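You operate a simulated robot arm through the tools that you are given. There is no shell and no other tool.

The job below is to be done with a simulated robot arm. You get a single attempt, and the scene is never put back.

## Task
Set the desk clock to quarter past four and wind it until it clicks.
Fine: pull the crown up to set the hands and push it down again.

The check looks at the end state, three seconds after you hand in, the way a careful person would. Anything else that was tipped, shoved, dropped, spilled or broken makes it a failure.

## Robot
A 7-joint arm with a two-finger parallel gripper, fixed in place. Base frame: the origin is at the foot of the arm, x ahead of it, y to its left, z up; the work surface is at about z = 700. Readings come in mm, degrees, newtons and seconds.
With the tool pointing down near the work surface it reaches from about 440 to 920 mm from the base axis. Its first joint turns from -143.0 to 143.0 degrees. Payload 3 kg.
The tool frame sits at the grasp point between the pads (the TCP): z along the fingers, y along the line on which they close. The tips reach 30 mm beyond it. Largest opening 94 mm; finger width 28, thickness 10; the body of the gripper, 50 by 96 mm, starts 55 mm behind the TCP.
Orientation is that of the tool frame in the base frame, as a unit quaternion [w, x, y, z]. With the fingers straight down and closing along the base's y, the tool's x points along the base's -x, its y along +y and its z along -z.

## Interface
- The arm moves only by the tool nudge_tool. Its argument "steps" is a list of rows, each a list of 6 numbers: the shift along the tool's x, y, z in units of 50 mm (1.0 is 50 mm), then the turn, a rotation vector about the tool's x, y, z in units of 8 degrees (1.0 is 8 degrees). In form: [[tx, ty, tz, rx, ry, rz], ...]. A call has 1 to 20 rows; each row shifts and turns the commanded pose from where the row before left it, along the tool's axes as they then stand. "gripper" is the gripper command, from -1 (shut) to 1 (fully open), values between in proportion, set as the call begins (left out, the last holds). A call with a number of a shift or a turn outside -1 to 1 is refused whole. Each row takes 0.2 s and may step no farther than 50 mm and 8.6 degrees from the row before; otherwise, or with a gripper value out of range, the whole call is refused. Where a pose cannot be reached the arm comes as near as it can. A force on the tool above 40 N (or 10 N above the force at the start of the call, whichever is more), or a blocked arm, ends the call early, and 0.2 s more pass. The fingers move at their own pace (about 72 mm/s each) and stop on an object; they squeeze with about 44 N. The grip force told is the motor's: it shows also when the fingers shut on nothing. Time passes only in rows, and 0.2 s behind the last, so rows that do not move let the fingers close. The reply holds the time, the measured pose of the TCP, the force on the tool along the base axes, the opening and the grip force, in the units named above and with some noise, with the torque about the TCP (base axes, N m) and any sound that the robot's microphone picked up, and new pictures: "views" is both (left out), scene, wrist or none.
- Cameras (640 x 400 px; columns grow to the right, rows downward): "scene" is fixed at [51.6, -497, 1373.9]; the picture's right is [0.54, -0.84, 0.00], its down [-0.42, -0.27, -0.86] and it looks along [0.73, 0.46, -0.50] (base axes); focal length 312 px, centre (320, 200). "wrist" rides on the gripper at [76, 14, -102] in the tool frame; the picture's right is [-0.18, 0.98, 0.00], its down [-0.75, -0.14, -0.64] and it looks along [-0.63, -0.12, 0.77] (tool axes); focal length 243 px, centre (320, 200). There is no depth. A picture from a camera that has moved, and an enlarged one, comes with that camera's place and axes in the base frame and with its lens. The place of the scene camera against the robot may be out by one fixed shift of up to 12 mm in any direction.
- inspect(camera, box): a new picture of the part [left, top, right, bottom] of that camera's present view, enlarged. No time passes.
- sign_off(): hands the job in; it is judged then, once.

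Nothing tells you positions but the pictures and the camera data. Unless the task says otherwise, let go and move clear before handing in.

The tools are called after "Emit:" as name(argument=value, ...) on one line, values as JSON. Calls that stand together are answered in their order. nudge_tool: Moves the arm, as the interface text tells. Its arguments: {"type":"object","properties":{"steps":{"type":"array","items":{"type":"array","items":{"type":"number"}}},"gripper":{"type":"number"},"views":{"type":"string","enum":["both","scene","wrist","none"]}},"required":["steps"]} The other tools are called the same way: inspect (camera, box) takes an enlarged picture of a part of a camera's view; sign_off () hands the job in.

At the start:

```text
t: 0.0
position: [708.1, -7.5, 1070.9]
ee_rot: [0.0, 0.001, 1.0, 0.0]
wrist_force: [0.7, -0.9, 0.1]
moment: [-0.01, -0.04, -0.01]
grip_width: 94.1
grip_force: 0.1
```

scene: 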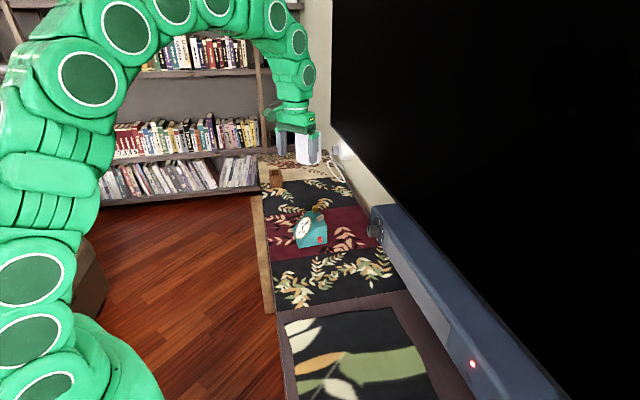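
wrist: 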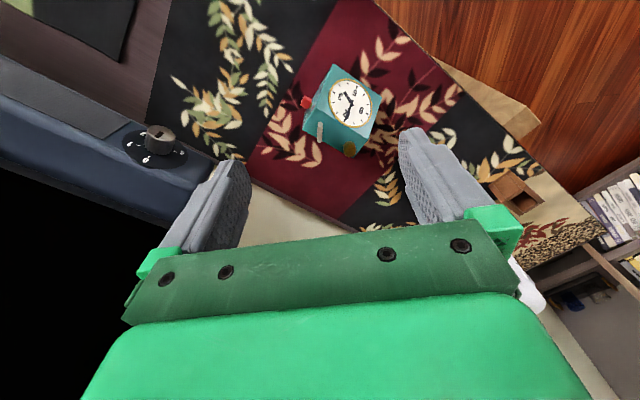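

I see a teal desk clock on a dark red band of the table runner, with its white dial facing the robot base. It has a red part on one side and a brass-coloured part on top. I'll enlarge both views before moving.

Emit:
inspect(camera="scene", box=[270, 190, 350, 260])

Emit:
inspect(camera="wrist", box=[280, 50, 400, 170])

Emit:
inspect(camera="scene", box=[240, 120, 480, 320])

```text
5.71 times, centred on (310, 225) of scene
camera zoom: at [51.6, -497.0, 1373.9], right [0.54, -0.84, 0.0], down [-0.42, -0.27, -0.86], along [0.73, 0.46, -0.5], focal length 1785 px, centre (377, 57)
```

zoom: 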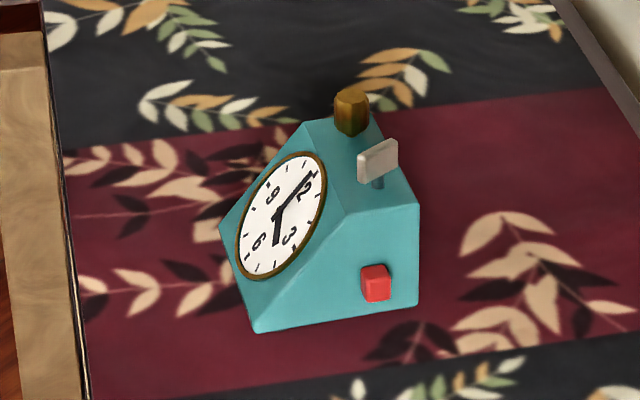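

```text
3.33 times, centred on (340, 110) of wrist
camera zoom: at [631.4, 7.4, 1174.2], right [0.18, 0.98, 0.0], down [0.75, -0.14, 0.64], along [0.63, -0.12, -0.77], focal length 809 px, centre (253, 500)
```

zoom: 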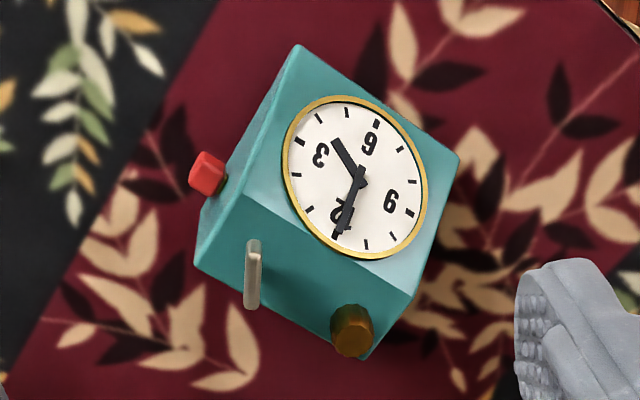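

```text
2.00 times, centred on (360, 220) of scene
camera zoom: at [51.6, -497.0, 1373.9], right [0.54, -0.84, 0.0], down [-0.42, -0.27, -0.86], along [0.73, 0.46, -0.5], focal length 625 px, centre (240, 160)
```

zoom: 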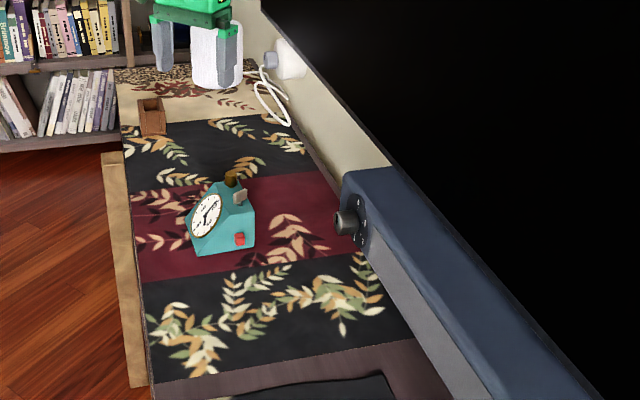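

The clock is about 107 wide, 100 deep and 75 mm high, near (790, 15). On its top are a brass octagonal knob near (837, 18) and a grey flat key near (798, -26). On the right side is a red button I'll avoid. I'll zoom in further to read the dial and the details of the knob and key.

Emit:
inspect(camera="scene", box=[296, 212, 316, 242])

Emit:
inspect(camera="scene", box=[305, 202, 325, 222])

Emit:
inspect(camera="wrist", box=[310, 110, 360, 160])

Emit:
inspect(camera="wrist", box=[325, 75, 375, 130])

```text
13.33 times, centred on (306, 227) of scene
camera zoom: at [51.6, -497.0, 1373.9], right [0.54, -0.84, 0.0], down [-0.42, -0.27, -0.86], along [0.73, 0.46, -0.5], focal length 4166 px, centre (507, -160)
```

zoom: 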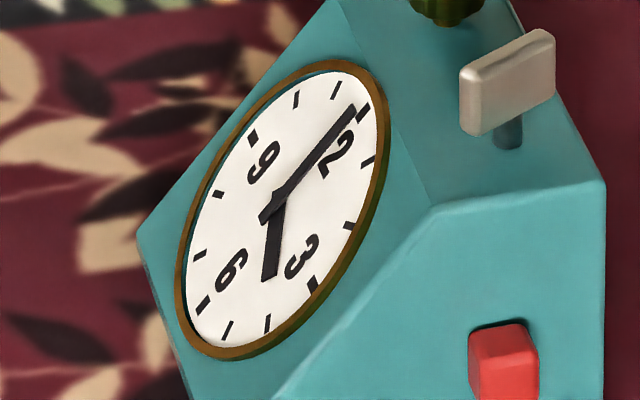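

```text
16.00 times, centred on (315, 212) of scene
camera zoom: at [51.6, -497.0, 1373.9], right [0.54, -0.84, 0.0], down [-0.42, -0.27, -0.86], along [0.73, 0.46, -0.5], focal length 4999 px, centre (400, 8)
```

zoom: 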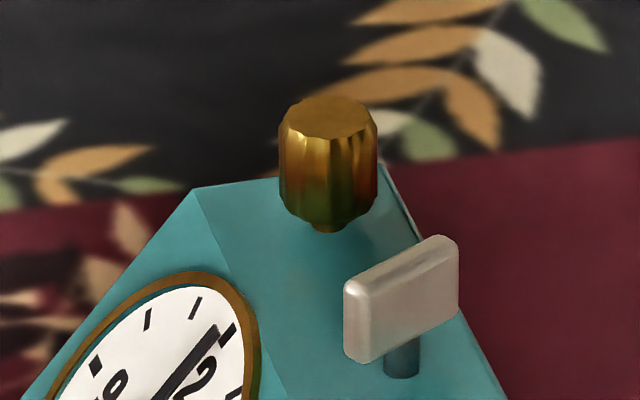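

```text
8.00 times, centred on (335, 135) of wrist
camera zoom: at [631.4, 7.4, 1174.2], right [0.18, 0.98, 0.0], down [0.75, -0.14, 0.64], along [0.63, -0.12, -0.77], focal length 1941 px, centre (200, 720)
```

zoom: 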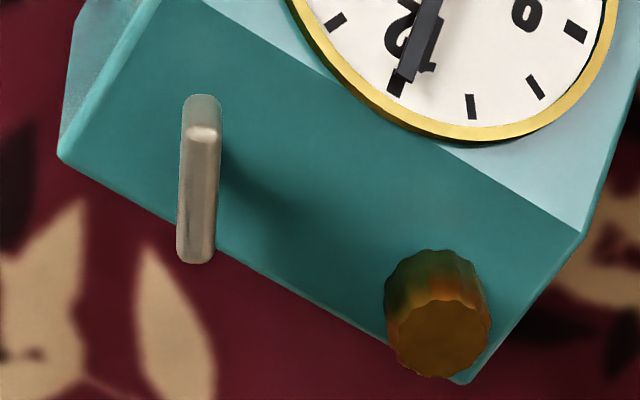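

```text
7.27 times, centred on (350, 102) of wrist
camera zoom: at [631.4, 7.4, 1174.2], right [0.18, 0.98, 0.0], down [0.75, -0.14, 0.64], along [0.63, -0.12, -0.77], focal length 1764 px, centre (102, 909)
```

zoom: 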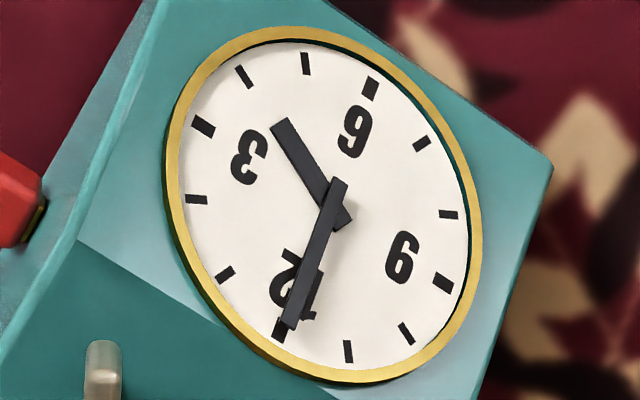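

The dial now reads very close to 4:00, with the short hand on the 4 tick and the long hand on 12, so the hands need to go forward 15 minutes. Next I'll move above the clock and turn the wrist to line up with it, then look closely from there.

Emit:
nudge_tool(steps=[[-0.46, 0.0875, 0.605, 0, 0, 0], [-0.46, 0.0875, 0.605, 0, 0, 0], [-0.46, 0.0875, 0.605, 0, 0, 0], [-0.46, 0.0875, 0.605, 0, 0, 0], [0, 0, 0, 0, 0, 1], [0, 0, 0, 0, 0, 1], [0, 0, 0, 0, 0, 1], [0, 0, 0, 0, 0, 1], [0, 0, 0, 0, 0, 1], [0, 0, 0, 0, 0, 0]], gripper=-0.1)

```text
t: 2.2
position: [800.3, 9.9, 951.1]
ee_rot: [0.0, 0.342, 0.94, 0.0]
wrist_force: [0.0, 0.3, 0.1]
moment: [-0.01, 0.0, -0.01]
grip_width: 42.2
grip_force: 0.0
camera wrist: at [750.4, 70.3, 1053.4], right [0.77, 0.63, 0.0], down [0.49, -0.59, 0.64], along [0.41, -0.5, -0.77], focal length 243 px, centre (320, 200)
```

scene: 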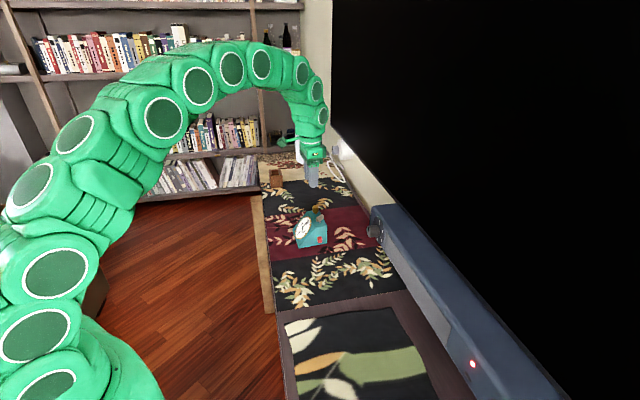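
wrist: 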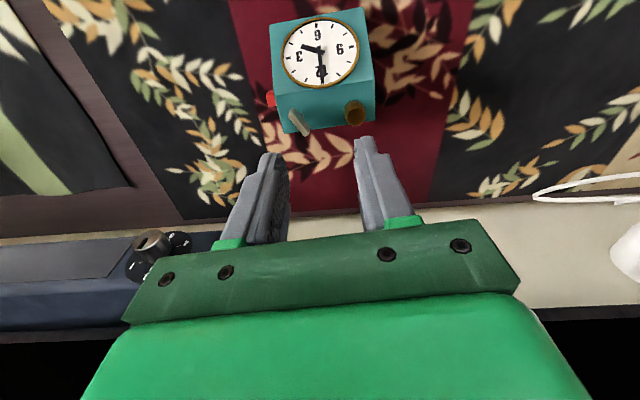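

The clock now lines up with the wrist camera. I'll zoom in on it to fix the crown and key positions from this view.

Emit:
inspect(camera="wrist", box=[255, 0, 385, 140])

Emit:
inspect(camera="wrist", box=[270, 80, 380, 140])

Emit:
inspect(camera="wrist", box=[280, 10, 370, 95])

```text
2.86 times, centred on (320, 70) of wrist
camera zoom: at [750.4, 70.3, 1053.4], right [0.77, 0.63, 0.0], down [0.49, -0.59, 0.64], along [0.41, -0.5, -0.77], focal length 693 px, centre (320, 571)
```

zoom: 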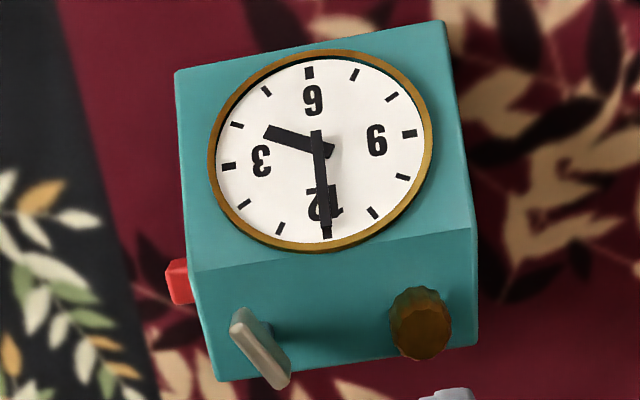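

```text
5.82 times, centred on (325, 110) of wrist
camera zoom: at [750.4, 70.3, 1053.4], right [0.77, 0.63, 0.0], down [0.49, -0.59, 0.64], along [0.41, -0.5, -0.77], focal length 1412 px, centre (291, 724)
```

zoom: 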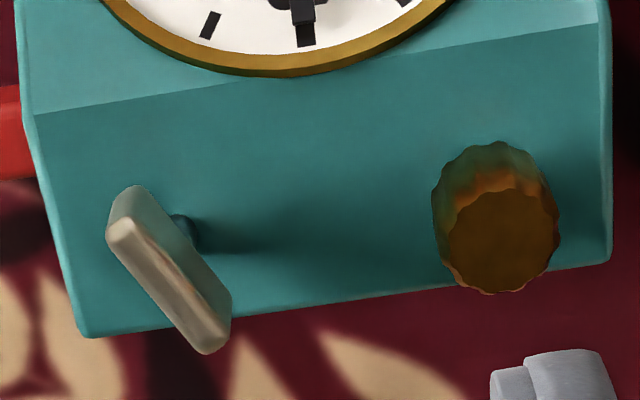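

```text
4.71 times, centred on (325, 52) of wrist
camera zoom: at [750.4, 70.3, 1053.4], right [0.77, 0.63, 0.0], down [0.49, -0.59, 0.64], along [0.41, -0.5, -0.77], focal length 1142 px, centre (296, 894)
```

zoom: 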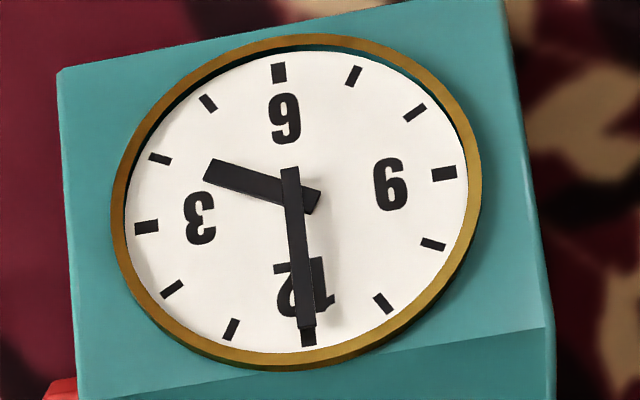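

The crown is at about (839, 19) with its top near z 804. The key is at about (799.5, -27), its blade lying at -17° with its top near z 800. Before touching anything I'll test in free air how far the wrist can turn.

Emit:
nudge_tool(steps=[[0, 0, 0, 0, 0, 1], [0, 0, 0, 0, 0, 1], [0, 0, 0, 0, 0, 1], [0, 0, 0, 0, 0, 1], [0, 0, 0, 0, 0, 1], [0, 0, 0, 0, 0, 1], [0, 0, 0, 0, 0, 1], [0, 0, 0, 0, 0, 1], [0, 0, 0, 0, 0, 1], [0, 0, 0, 0, 0, 1], [0, 0, 0, 0, 0, 1], [0, 0, 0, 0, 0, 1], [0, 0, 0, 0, 0, 1], [0, 0, 0, 0, 0, 1], [0, 0, 0, 0, 0, 1], [0, 0, 0, 0, 0, 0]], views="none")

```text
t: 5.6
position: [799.4, 11.0, 950.1]
ee_rot: [-0.001, 0.985, 0.173, 0.0]
wrist_force: [-1.0, 0.1, 0.9]
moment: [0.02, 0.03, 0.0]
grip_width: 42.3
grip_force: 0.2
```

The wrist reaches +160° from the start orientation without trouble. Now I'll test the other direction.

Emit:
nudge_tool(steps=[[0, 0, 0, 0, 0, -1], [0, 0, 0, 0, 0, -1], [0, 0, 0, 0, 0, -1], [0, 0, 0, 0, 0, -1], [0, 0, 0, 0, 0, -1], [0, 0, 0, 0, 0, -1], [0, 0, 0, 0, 0, -1], [0, 0, 0, 0, 0, -1], [0, 0, 0, 0, 0, -1], [0, 0, 0, 0, 0, -1], [0, 0, 0, 0, 0, -1], [0, 0, 0, 0, 0, -1], [0, 0, 0, 0, 0, -1], [0, 0, 0, 0, 0, -1], [0, 0, 0, 0, 0, -1], [0, 0, 0, 0, 0, -1], [0, 0, 0, 0, 0, -1], [0, 0, 0, 0, 0, -1], [0, 0, 0, 0, 0, -1], [0, 0, 0, 0, 0, -1]], views="none")

Emit:
nudge_tool(steps=[[0, 0, 0, 0, 0, -1], [0, 0, 0, 0, 0, -1], [0, 0, 0, 0, 0, -1], [0, 0, 0, 0, 0, -1], [0, 0, 0, 0, 0, -1], [0, 0, 0, 0, 0, -1], [0, 0, 0, 0, 0, -1], [0, 0, 0, 0, 0, -1], [0, 0, 0, 0, 0, -1], [0, 0, 0, 0, 0, -1], [0, 0, 0, 0, 0, -1], [0, 0, 0, 0, 0, -1], [0, 0, 0, 0, 0, -1], [0, 0, 0, 0, 0, -1], [0, 0, 0, 0, 0, -1], [0, 0, 0, 0, 0, 0]], views="none")

```text
t: 9.8
position: [800.0, 11.4, 951.3]
ee_rot: [0.0, -0.002, 1.0, 0.0]
wrist_force: [0.2, -0.6, 1.1]
moment: [0.02, 0.0, 0.01]
grip_width: 42.5
grip_force: 0.1
```

```text
t: 13.2
position: [801.1, 11.4, 951.3]
ee_rot: [-0.001, 0.866, -0.499, 0.0]
wrist_force: [0.6, -0.5, -0.2]
moment: [0.0, -0.03, 0.0]
grip_width: 42.3
grip_force: 0.0
```

The wrist covers at least -120° to +160°, which is enough for regrasping. I'll go back to 40° and hover above the crown, with the tips still about 25 mm over it, to check the alignment.

Emit:
nudge_tool(steps=[[0, 0, 0, 0, 0, 1], [0, 0, 0, 0, 0, 1], [0, 0, 0, 0, 0, 1], [0, 0, 0, 0, 0, 1], [0, 0, 0, 0, 0, 1], [0, 0, 0, 0, 0, 1], [0, 0, 0, 0, 0, 1], [0, 0, 0, 0, 0, 1], [0, 0, 0, 0, 0, 1], [0, 0, 0, 0, 0, 1], [0, 0, 0, 0, 0, 1], [0, 0, 0, 0, 0, 1], [0, 0, 0, 0, 0, 1], [0, 0, 0, 0, 0, 1], [0, 0, 0, 0, 0, 1], [0, 0, 0, 0, 0, 1], [0, 0, 0, 0, 0, 1], [0, 0, 0, 0, 0, 1], [0, 0, 0, 0, 0, 1], [0, 0, 0, 0, 0, 1]], views="none")

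Emit:
nudge_tool(steps=[[-0.48, 0.64, 0, 0, 0, 0], [0, 0, 0.9, 0, 0, 0], [0, 0, 0.9, 0, 0, 0], [0, 0, 0, 0, 0, 0]])

```text
t: 17.4
position: [801.3, 10.8, 951.6]
ee_rot: [0.0, 0.343, 0.939, 0.0]
wrist_force: [0.5, -0.3, -0.3]
moment: [0.02, -0.01, 0.0]
grip_width: 42.5
grip_force: 0.1
```

```text
t: 18.4
position: [841.3, 21.3, 859.3]
ee_rot: [0.0, 0.342, 0.94, 0.0]
wrist_force: [-0.1, 0.5, -0.3]
moment: [-0.04, 0.01, -0.01]
grip_width: 42.3
grip_force: 0.1
camera wrist: at [790.2, 80.6, 962.0], right [0.77, 0.64, 0.0], down [0.49, -0.59, 0.64], along [0.41, -0.5, -0.77], focal length 243 px, centre (320, 200)
```

scene: 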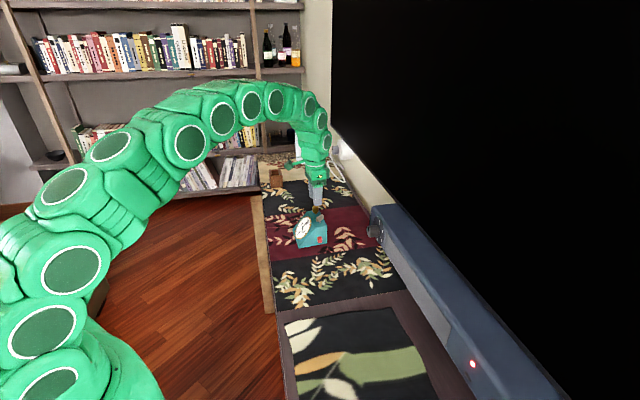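
wrist: 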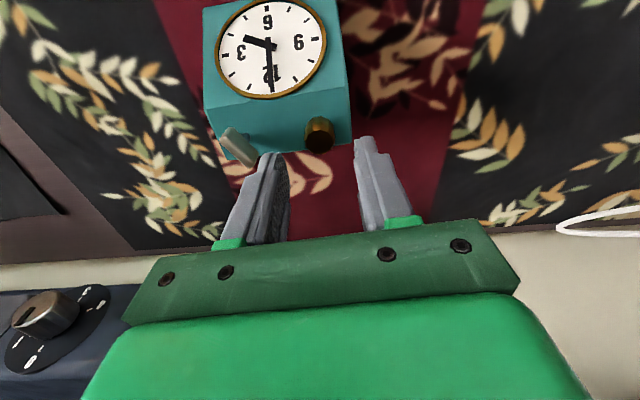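

I'm hovering above the crown with the fingers around 42 mm apart. I'll zoom in on both views to check the centering.

Emit:
inspect(camera="wrist", box=[210, 100, 410, 225])

Emit:
inspect(camera="wrist", box=[290, 100, 350, 160])

Emit:
inspect(camera="scene", box=[295, 165, 345, 225])

```text
3.20 times, centred on (310, 162) of wrist
camera zoom: at [790.2, 80.6, 962.0], right [0.77, 0.64, 0.0], down [0.49, -0.59, 0.64], along [0.41, -0.5, -0.77], focal length 776 px, centre (352, 320)
```

zoom: 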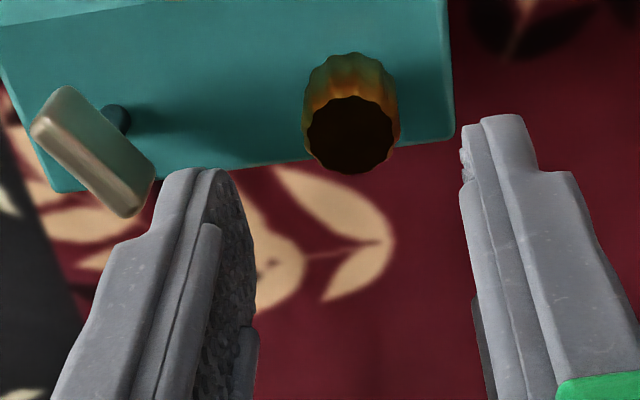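

```text
6.67 times, centred on (320, 130) of wrist
camera zoom: at [790.2, 80.6, 962.0], right [0.77, 0.64, 0.0], down [0.49, -0.59, 0.64], along [0.41, -0.5, -0.77], focal length 1618 px, centre (320, 667)
```

zoom: 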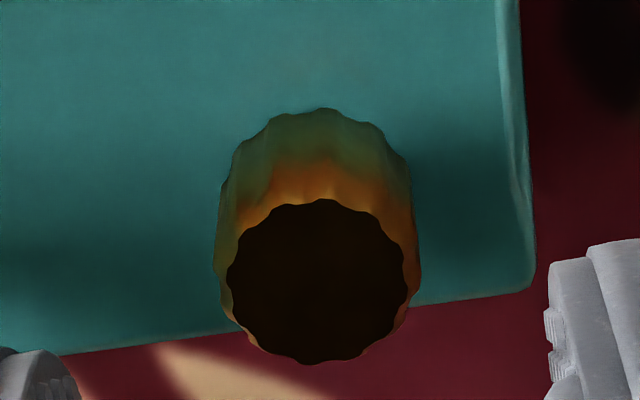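

```text
6.67 times, centred on (320, 195) of scene
camera zoom: at [51.6, -497.0, 1373.9], right [0.54, -0.84, 0.0], down [-0.42, -0.27, -0.86], along [0.73, 0.46, -0.5], focal length 2083 px, centre (320, 233)
```

zoom: 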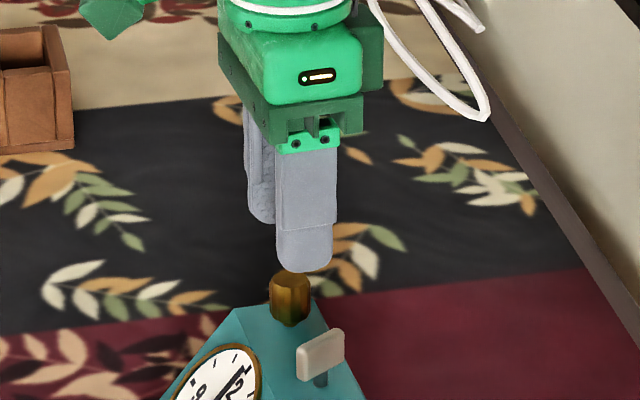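

The crown is centred within about 1 mm in the tool frame. Its body spans roughly z 781 to 804. I'll go down so the tips reach about z 784, staying open for now.

Emit:
nudge_tool(steps=[[-0.02, -0.01, 0.3, 0, 0, 0], [0, 0, 0.3, 0, 0, 0], [0, 0, 0.3, 0, 0, 0], [0, 0, 0, 0, 0, 0]], views="none")

Emit:
inspect(camera="wrist", box=[210, 0, 410, 225])

Emit:
inspect(camera="scene", box=[295, 190, 335, 230])

```text
t: 19.4
position: [839.1, 20.2, 815.8]
ee_rot: [0.001, 0.341, 0.94, -0.001]
wrist_force: [0.5, 0.4, -0.8]
moment: [-0.01, -0.01, -0.02]
grip_width: 42.4
grip_force: 0.1
```

```text
1.78 times, centred on (310, 112) of wrist
camera zoom: at [789.5, 79.7, 918.6], right [0.77, 0.64, 0.0], down [0.49, -0.59, 0.64], along [0.41, -0.5, -0.77], focal length 431 px, centre (338, 356)
```

zoom: 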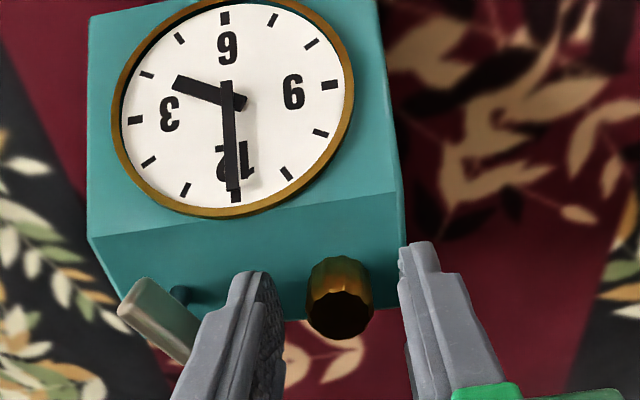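

```text
10.00 times, centred on (315, 210) of scene
camera zoom: at [51.6, -497.0, 1373.9], right [0.54, -0.84, 0.0], down [-0.42, -0.27, -0.86], along [0.73, 0.46, -0.5], focal length 3124 px, centre (370, 100)
```

zoom: 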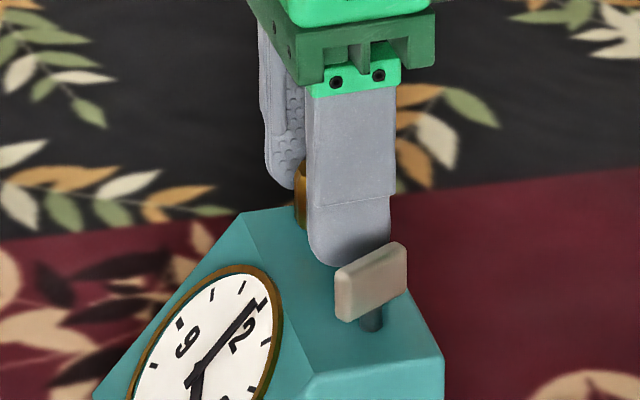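

The crown sits between the fingers, the near finger clears the key, and the tips are above the clock's top. I'll close on the crown now without moving.

Emit:
nudge_tool(steps=[[0, 0, 0, 0, 0, 0], [0, 0, 0, 0, 0, 0], [0, 0, 0, 0, 0, 0]], gripper=-1)

Emit:
inspect(camera="wrist", box=[210, 0, 410, 225])

Emit:
inspect(camera="scene", box=[280, 180, 350, 250])

```text
t: 20.2
position: [839.3, 20.5, 816.3]
ee_rot: [0.001, 0.342, 0.94, -0.001]
wrist_force: [2.7, 6.5, 3.4]
moment: [-0.28, -0.15, -0.01]
grip_width: 20.7
grip_force: 44.0
camera wrist: at [789.3, 80.0, 918.6], right [0.77, 0.64, 0.0], down [0.49, -0.59, 0.64], along [0.41, -0.5, -0.77], focal length 243 px, centre (320, 200)
```

scene: 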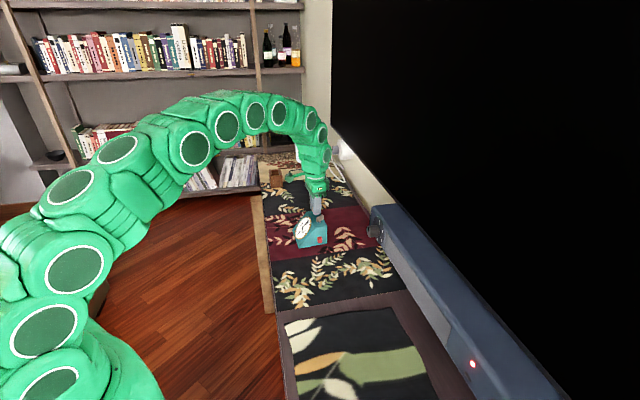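
wrist: 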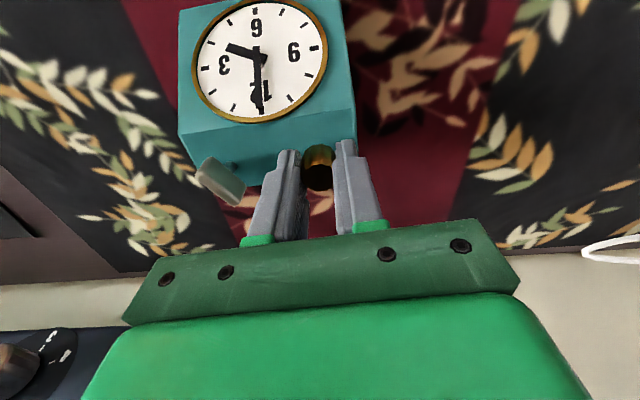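

```text
1.78 times, centred on (310, 112) of wrist
camera zoom: at [789.3, 80.0, 918.6], right [0.77, 0.64, 0.0], down [0.49, -0.59, 0.64], along [0.41, -0.5, -0.77], focal length 431 px, centre (338, 356)
```

zoom: 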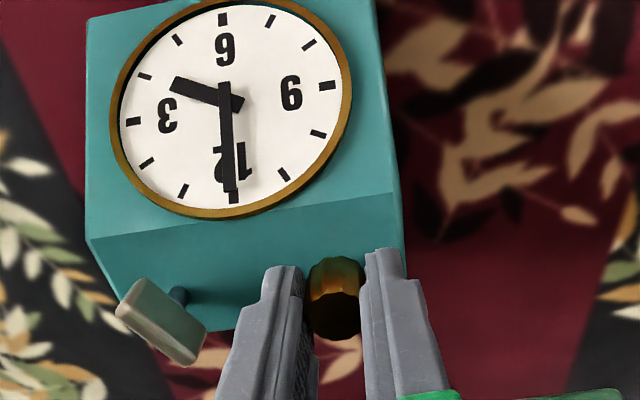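

```text
5.71 times, centred on (315, 215) of scene
camera zoom: at [51.6, -497.0, 1373.9], right [0.54, -0.84, 0.0], down [-0.42, -0.27, -0.86], along [0.73, 0.46, -0.5], focal length 1785 px, centre (349, 114)
```

zoom: 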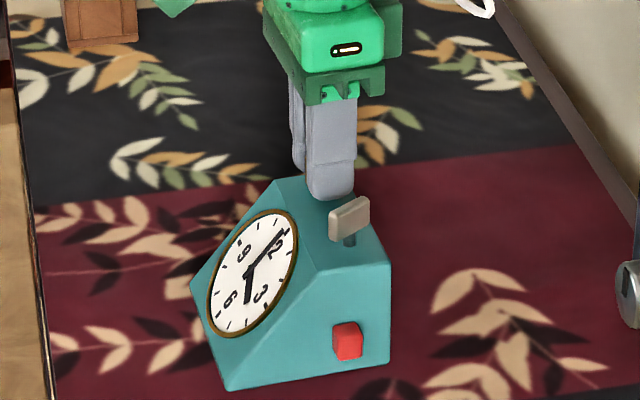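

I have a firm hold of the crown at 20.7 mm opening, and the clock hasn't visibly moved. There is a side load of about 7 N, so I'll shift slightly to relieve it before pulling up.

Emit:
nudge_tool(steps=[[0, 0.02, 0, 0, 0, 0], [0, 0, 0, 0, 0, 0]], views="none")

```text
t: 20.8
position: [841.3, 19.8, 815.8]
ee_rot: [-0.001, 0.342, 0.94, -0.002]
wrist_force: [-11.6, -3.3, 10.1]
moment: [-0.12, 0.41, -0.05]
grip_width: 21.0
grip_force: 43.7
```

That overshot a little, so I'll back off about half of it.

Emit:
nudge_tool(steps=[[0, -0.012, 0, 0, 0, 0], [0, 0, 0, 0, 0, 0]], views="none")

```text
t: 21.4
position: [840.3, 19.4, 816.2]
ee_rot: [0.0, 0.342, 0.94, -0.001]
wrist_force: [-13.1, -0.6, 13.5]
moment: [-0.23, 0.87, -0.04]
grip_width: 21.0
grip_force: 43.6
```

Emit:
nudge_tool(steps=[[0, 0, 0, 0, 0, 0]], views="wrist")

Emit:
inspect(camera="scene", box=[280, 180, 350, 250])

```text
t: 21.8
position: [839.6, 20.3, 816.3]
ee_rot: [-0.001, 0.34, 0.94, 0.0]
wrist_force: [-14.1, -0.6, 12.2]
moment: [-0.15, 0.93, -0.03]
grip_width: 20.8
grip_force: 44.2
camera wrist: at [789.9, 79.8, 918.2], right [0.77, 0.64, 0.0], down [0.49, -0.59, 0.64], along [0.41, -0.5, -0.77], focal length 243 px, centre (320, 200)
```

wrist: 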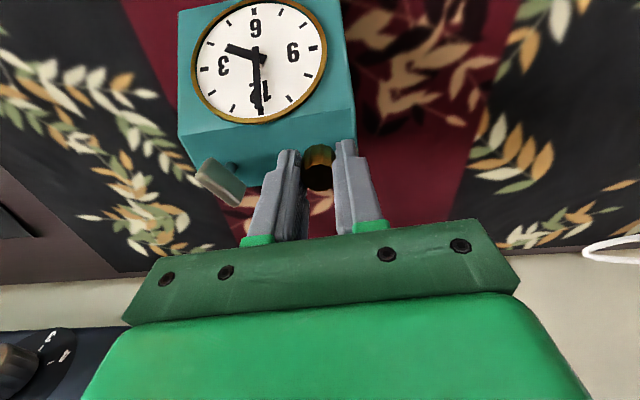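

```text
5.71 times, centred on (315, 215) of scene
camera zoom: at [51.6, -497.0, 1373.9], right [0.54, -0.84, 0.0], down [-0.42, -0.27, -0.86], along [0.73, 0.46, -0.5], focal length 1785 px, centre (349, 114)
```

zoom: 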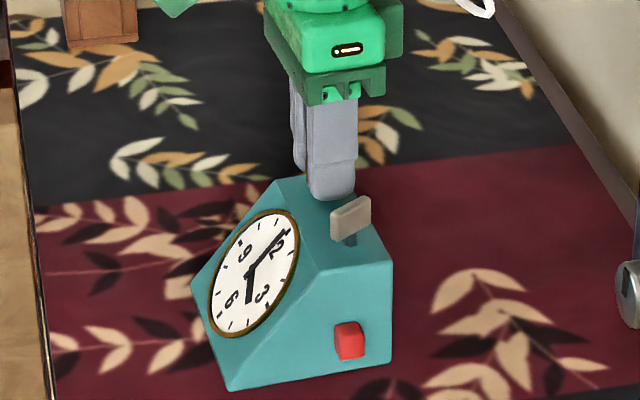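

The clock slid by about 1 mm at most. I'll start pulling up in 1 mm steps, easing off the sideways load as I go.

Emit:
nudge_tool(steps=[[0.007, -0.006, -0.02, 0, 0, 0], [0, 0, 0, 0, 0, 0]], views="none")

```text
t: 22.4
position: [840.3, 19.6, 815.8]
ee_rot: [0.0, 0.341, 0.94, 0.0]
wrist_force: [0.7, 1.2, 0.3]
moment: [-0.51, -0.06, 0.0]
grip_width: 20.6
grip_force: 43.8
```

The side load is gone. I'll keep pulling up in small steps and watch the vertical force.

Emit:
nudge_tool(steps=[[0, 0, -0.02, 0, 0, 0], [0, 0, 0, 0, 0, 0]], views="none")

Emit:
nudge_tool(steps=[[0, 0, -0.02, 0, 0, 0], [0, 0, 0, 0, 0, 0]], views="none")

```text
t: 23.0
position: [839.3, 19.5, 817.7]
ee_rot: [-0.001, 0.342, 0.94, 0.0]
wrist_force: [2.0, 2.1, -0.4]
moment: [-0.47, 0.1, -0.03]
grip_width: 20.7
grip_force: 44.0
```

```text
t: 23.6
position: [840.0, 19.7, 818.2]
ee_rot: [0.0, 0.341, 0.94, 0.0]
wrist_force: [2.1, 4.0, 0.9]
moment: [0.2, -0.05, -0.01]
grip_width: 20.9
grip_force: 43.6
```

Emit:
inspect(camera="wrist", box=[270, 110, 370, 210])

Emit:
inspect(camera="scene", box=[280, 180, 350, 250])

```text
4.00 times, centred on (320, 160) of wrist
camera zoom: at [789.8, 79.6, 921.4], right [0.77, 0.64, 0.0], down [0.49, -0.59, 0.64], along [0.41, -0.5, -0.77], focal length 970 px, centre (320, 360)
```

zoom: 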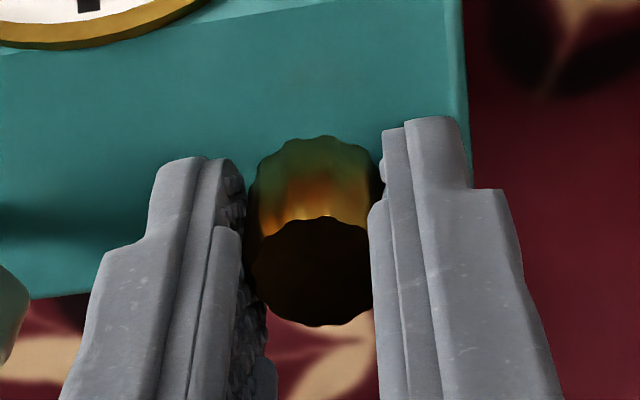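

```text
5.71 times, centred on (315, 215) of scene
camera zoom: at [51.6, -497.0, 1373.9], right [0.54, -0.84, 0.0], down [-0.42, -0.27, -0.86], along [0.73, 0.46, -0.5], focal length 1785 px, centre (349, 114)
```

zoom: 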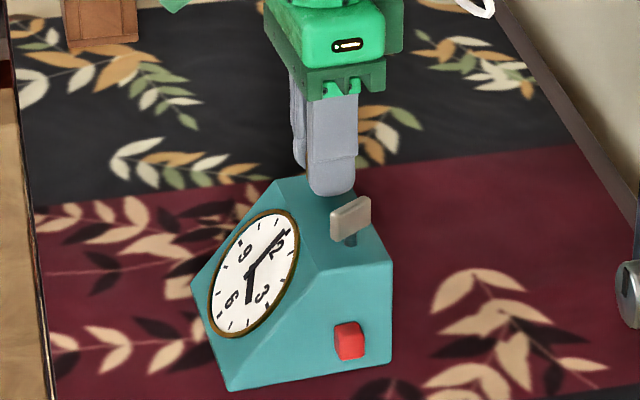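

The clock has stayed put and the vertical load is small. I'll keep lifting in 1 mm steps until I meet a stop.

Emit:
nudge_tool(steps=[[0, 0, -0.02, 0, 0, 0], [0, 0, 0, 0, 0, 0]], views="none")

Emit:
nudge_tool(steps=[[0, 0, -0.02, 0, 0, 0], [0, 0, 0, 0, 0, 0]], views="none")

Emit:
inspect(camera="wrist", box=[270, 110, 370, 210])

Emit:
inspect(camera="scene", box=[280, 180, 350, 250])

```text
t: 24.2
position: [839.8, 19.3, 819.3]
ee_rot: [0.001, 0.342, 0.94, 0.0]
wrist_force: [4.3, -0.8, 0.3]
moment: [-0.22, 0.18, 0.0]
grip_width: 20.5
grip_force: 43.9
```

```text
t: 24.8
position: [839.1, 19.6, 819.2]
ee_rot: [-0.001, 0.342, 0.94, -0.001]
wrist_force: [2.8, 1.7, 0.6]
moment: [0.11, -0.72, 0.03]
grip_width: 20.9
grip_force: 44.3
```

```text
4.00 times, centred on (320, 160) of wrist
camera zoom: at [789.2, 79.3, 922.9], right [0.77, 0.64, 0.0], down [0.49, -0.59, 0.64], along [0.41, -0.5, -0.77], focal length 970 px, centre (320, 360)
```

zoom: 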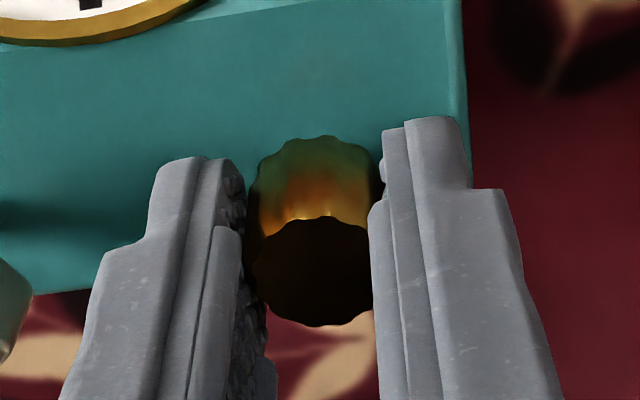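

```text
5.71 times, centred on (315, 215) of scene
camera zoom: at [51.6, -497.0, 1373.9], right [0.54, -0.84, 0.0], down [-0.42, -0.27, -0.86], along [0.73, 0.46, -0.5], focal length 1785 px, centre (349, 114)
```

zoom: 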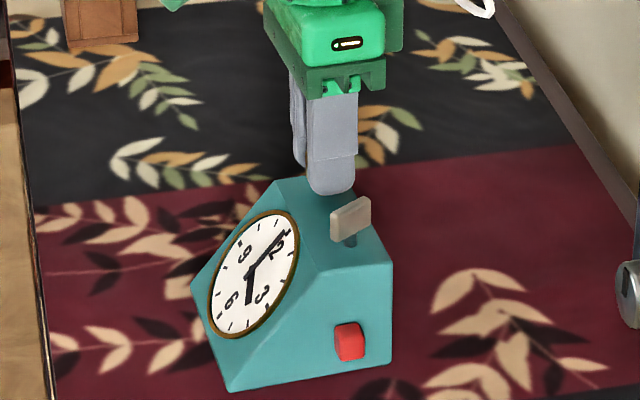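

The crown is rising with the fingers while the clock stays still. I'll continue until the stop.

Emit:
nudge_tool(steps=[[0, 0, -0.02, 0, 0, 0], [0, 0, 0, 0, 0, 0]], views="none")

Emit:
nudge_tool(steps=[[0, 0, -0.02, 0, 0, 0], [0, 0, 0, 0, 0, 0]], views="none")

Emit:
inspect(camera="wrist", box=[270, 110, 370, 210])

Emit:
inspect(camera="scene", box=[280, 180, 350, 250])

```text
t: 25.4
position: [838.4, 19.2, 820.8]
ee_rot: [0.0, 0.34, 0.94, 0.0]
wrist_force: [-1.1, 4.3, 0.2]
moment: [0.52, -0.24, -0.01]
grip_width: 21.0
grip_force: 44.3
```

```text
t: 26.0
position: [839.5, 20.0, 822.1]
ee_rot: [-0.001, 0.342, 0.94, -0.001]
wrist_force: [2.7, 3.4, 1.2]
moment: [-0.06, 0.13, -0.02]
grip_width: 20.8
grip_force: 44.0
```

```text
4.00 times, centred on (320, 160) of wrist
camera zoom: at [789.2, 78.9, 925.1], right [0.77, 0.64, 0.0], down [0.49, -0.59, 0.64], along [0.41, -0.5, -0.77], focal length 970 px, centre (320, 360)
```

zoom: 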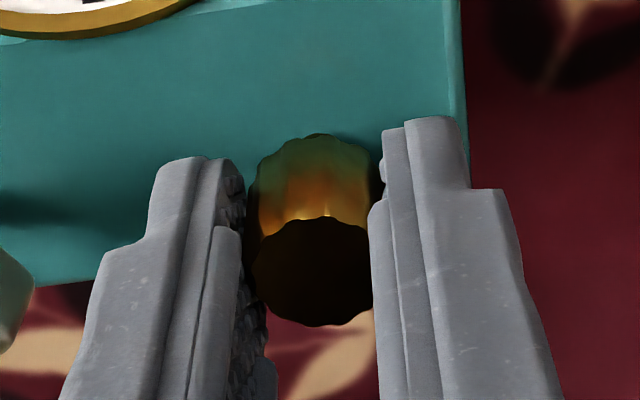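

```text
5.71 times, centred on (315, 215) of scene
camera zoom: at [51.6, -497.0, 1373.9], right [0.54, -0.84, 0.0], down [-0.42, -0.27, -0.86], along [0.73, 0.46, -0.5], focal length 1785 px, centre (349, 114)
```

zoom: 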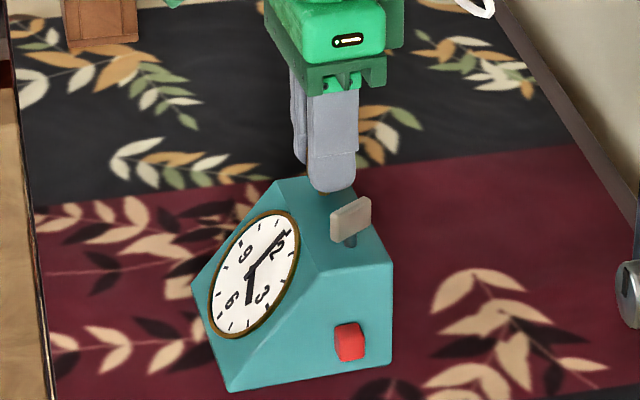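

It's up about 6 mm and still free with the clock unmoved. Two more small steps.

Emit:
nudge_tool(steps=[[0, 0, -0.02, 0, 0, 0], [0, 0, 0, 0, 0, 0]], views="none")

Emit:
nudge_tool(steps=[[0, 0, -0.01, 0, 0, 0], [0, 0, 0, 0, 0, 0]], views="none")

Emit:
inspect(camera="wrist", box=[270, 110, 370, 210])

Emit:
inspect(camera="scene", box=[280, 180, 350, 250])

```text
t: 26.6
position: [839.3, 18.7, 822.5]
ee_rot: [0.001, 0.341, 0.94, 0.0]
wrist_force: [0.7, -0.4, -0.4]
moment: [0.08, -0.54, 0.0]
grip_width: 20.9
grip_force: 44.4
```

```text
t: 27.2
position: [840.4, 18.6, 823.4]
ee_rot: [0.001, 0.342, 0.94, -0.001]
wrist_force: [-1.4, 0.3, 0.6]
moment: [0.08, -0.35, 0.01]
grip_width: 20.7
grip_force: 44.1
```

```text
4.00 times, centred on (320, 160) of wrist
camera zoom: at [789.6, 79.0, 926.3], right [0.77, 0.64, 0.0], down [0.49, -0.59, 0.64], along [0.41, -0.5, -0.77], focal length 970 px, centre (320, 360)
```

zoom: 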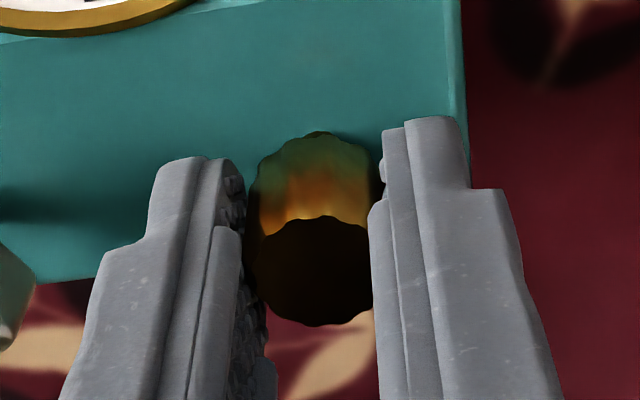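

```text
5.71 times, centred on (315, 215) of scene
camera zoom: at [51.6, -497.0, 1373.9], right [0.54, -0.84, 0.0], down [-0.42, -0.27, -0.86], along [0.73, 0.46, -0.5], focal length 1785 px, centre (349, 114)
```

zoom: 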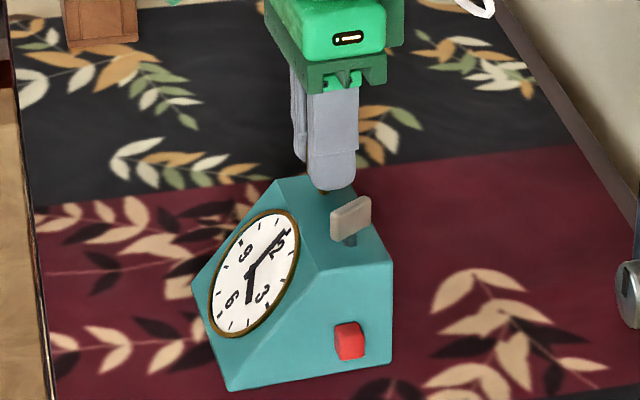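

The crown is up about 7.5 mm and the clock hasn't moved. I'll try a small 8° clockwise turn to see how the hands respond.

Emit:
nudge_tool(steps=[[0, 0, 0, 0, 0, 0.5], [0, 0, 0, 0, 0, 0.5], [0, 0, 0, 0, 0, 0]], views="none")

Emit:
inspect(camera="wrist", box=[190, 0, 390, 200])

Emit:
inspect(camera="scene", box=[280, 180, 350, 250])

Emit:
inspect(camera="scene", box=[296, 212, 316, 242])

```text
t: 28.0
position: [839.7, 20.5, 824.8]
ee_rot: [0.0, 0.407, 0.914, 0.001]
wrist_force: [0.1, 0.2, -0.4]
moment: [0.12, -0.48, -0.01]
grip_width: 20.6
grip_force: 43.6
```

```text
2.00 times, centred on (290, 100) of wrist
camera zoom: at [798.3, 85.4, 926.8], right [0.85, 0.52, 0.0], down [0.4, -0.65, 0.64], along [0.33, -0.55, -0.77], focal length 485 px, centre (380, 400)
```

zoom: 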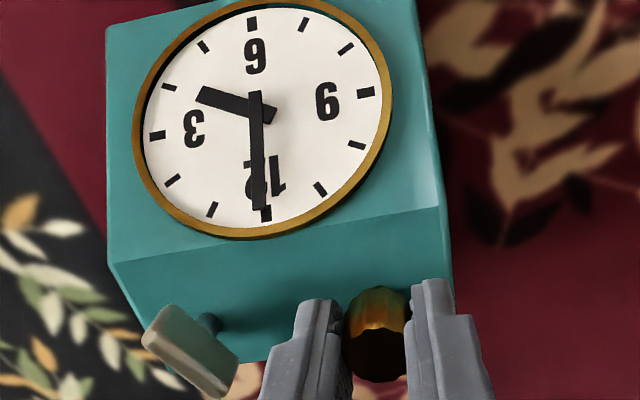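

```text
5.71 times, centred on (315, 215) of scene
camera zoom: at [51.6, -497.0, 1373.9], right [0.54, -0.84, 0.0], down [-0.42, -0.27, -0.86], along [0.73, 0.46, -0.5], focal length 1785 px, centre (349, 114)
```

zoom: 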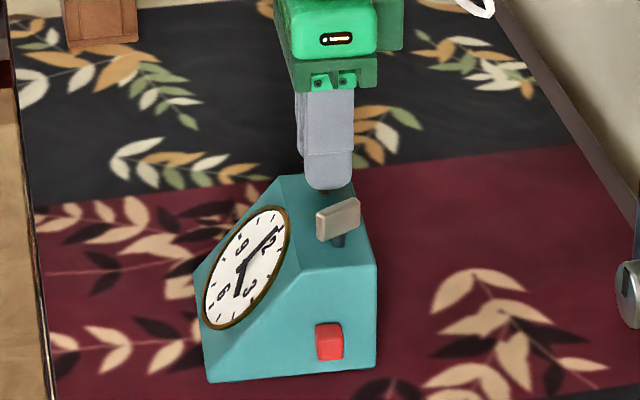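

```text
13.33 times, centred on (306, 227) of scene
camera zoom: at [51.6, -497.0, 1373.9], right [0.54, -0.84, 0.0], down [-0.42, -0.27, -0.86], along [0.73, 0.46, -0.5], focal length 4166 px, centre (507, -160)
```

zoom: 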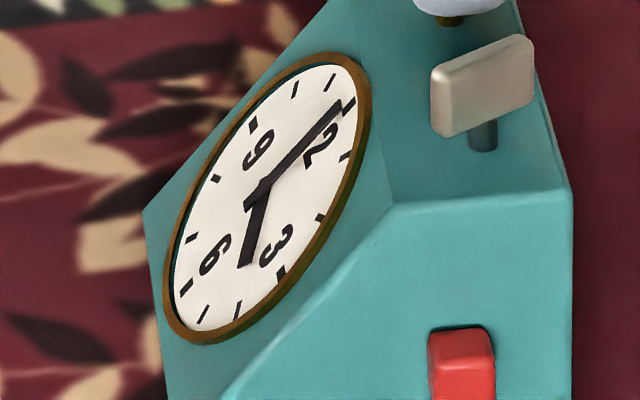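

The whole clock turned about 8° with the crown rather than the crown turning inside it. I need to understand this before going further, so I'll look closely at the crown and the base of the clock.

Emit:
inspect(camera="scene", box=[305, 195, 330, 220])

Emit:
inspect(camera="scene", box=[295, 225, 335, 255])

Emit:
inspect(camera="wrist", box=[280, 110, 370, 200])

```text
16.00 times, centred on (318, 208) of scene
camera zoom: at [51.6, -497.0, 1373.9], right [0.54, -0.84, 0.0], down [-0.42, -0.27, -0.86], along [0.73, 0.46, -0.5], focal length 4999 px, centre (360, 80)
```

zoom: 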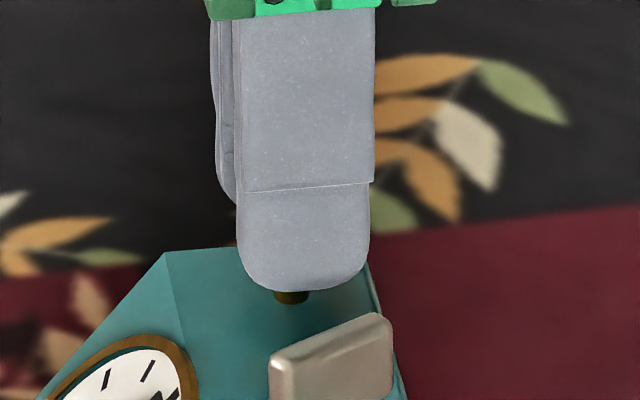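

```text
13.33 times, centred on (315, 240) of scene
camera zoom: at [51.6, -497.0, 1373.9], right [0.54, -0.84, 0.0], down [-0.42, -0.27, -0.86], along [0.73, 0.46, -0.5], focal length 4166 px, centre (387, -333)
```

zoom: 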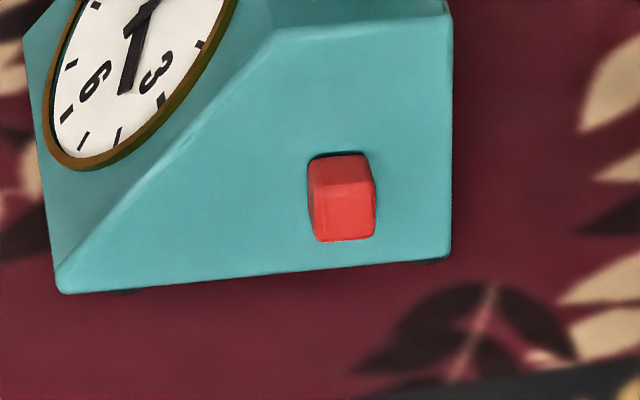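

```text
4.44 times, centred on (325, 155) of wrist
camera zoom: at [798.3, 85.4, 926.8], right [0.85, 0.52, 0.0], down [0.4, -0.65, 0.64], along [0.33, -0.55, -0.77], focal length 1078 px, centre (298, 400)
```

zoom: 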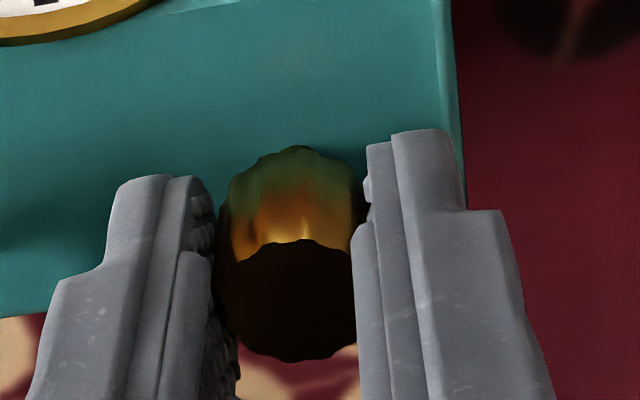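

The clock pivoted about the crown without lifting, so the crown's rotation is still locked to the body. It probably isn't pulled out far enough yet. I'll first turn back 8° slowly to restore the clock's position.

Emit:
nudge_tool(steps=[[0, 0, 0, 0, 0, -0.25], [0, 0, 0, 0, 0, -0.25], [0, 0, 0, 0, 0, -0.25], [0, 0, 0, 0, 0, -0.25], [0, 0, 0, 0, 0, 0]], views="none")

Emit:
inspect(camera="scene", box=[280, 180, 350, 250])

Emit:
inspect(camera="wrist", box=[190, 0, 390, 200])

```text
t: 29.2
position: [839.3, 19.1, 824.4]
ee_rot: [0.0, 0.341, 0.94, 0.0]
wrist_force: [0.2, 0.1, -0.5]
moment: [0.15, -0.41, -0.01]
grip_width: 20.8
grip_force: 43.7
```

```text
5.71 times, centred on (315, 215) of scene
camera zoom: at [51.6, -497.0, 1373.9], right [0.54, -0.84, 0.0], down [-0.42, -0.27, -0.86], along [0.73, 0.46, -0.5], focal length 1785 px, centre (349, 114)
```

zoom: 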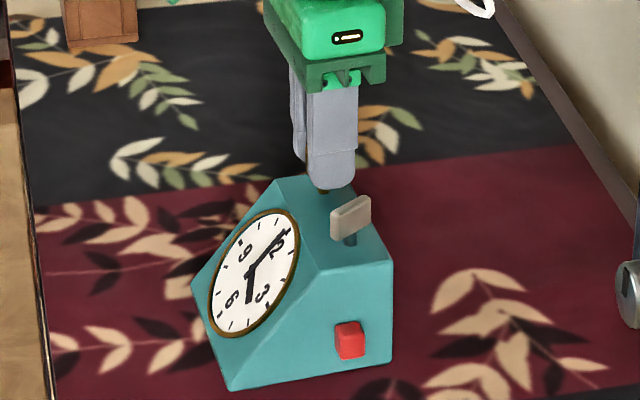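

```text
2.00 times, centred on (290, 100) of wrist
camera zoom: at [789.3, 79.2, 927.0], right [0.77, 0.64, 0.0], down [0.49, -0.59, 0.64], along [0.41, -0.5, -0.77], focal length 485 px, centre (380, 400)
```

zoom: 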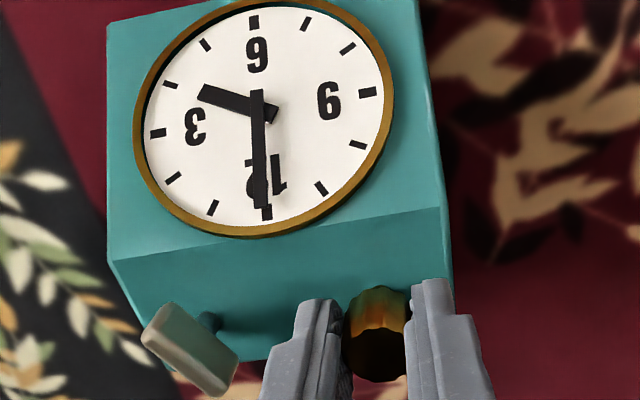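

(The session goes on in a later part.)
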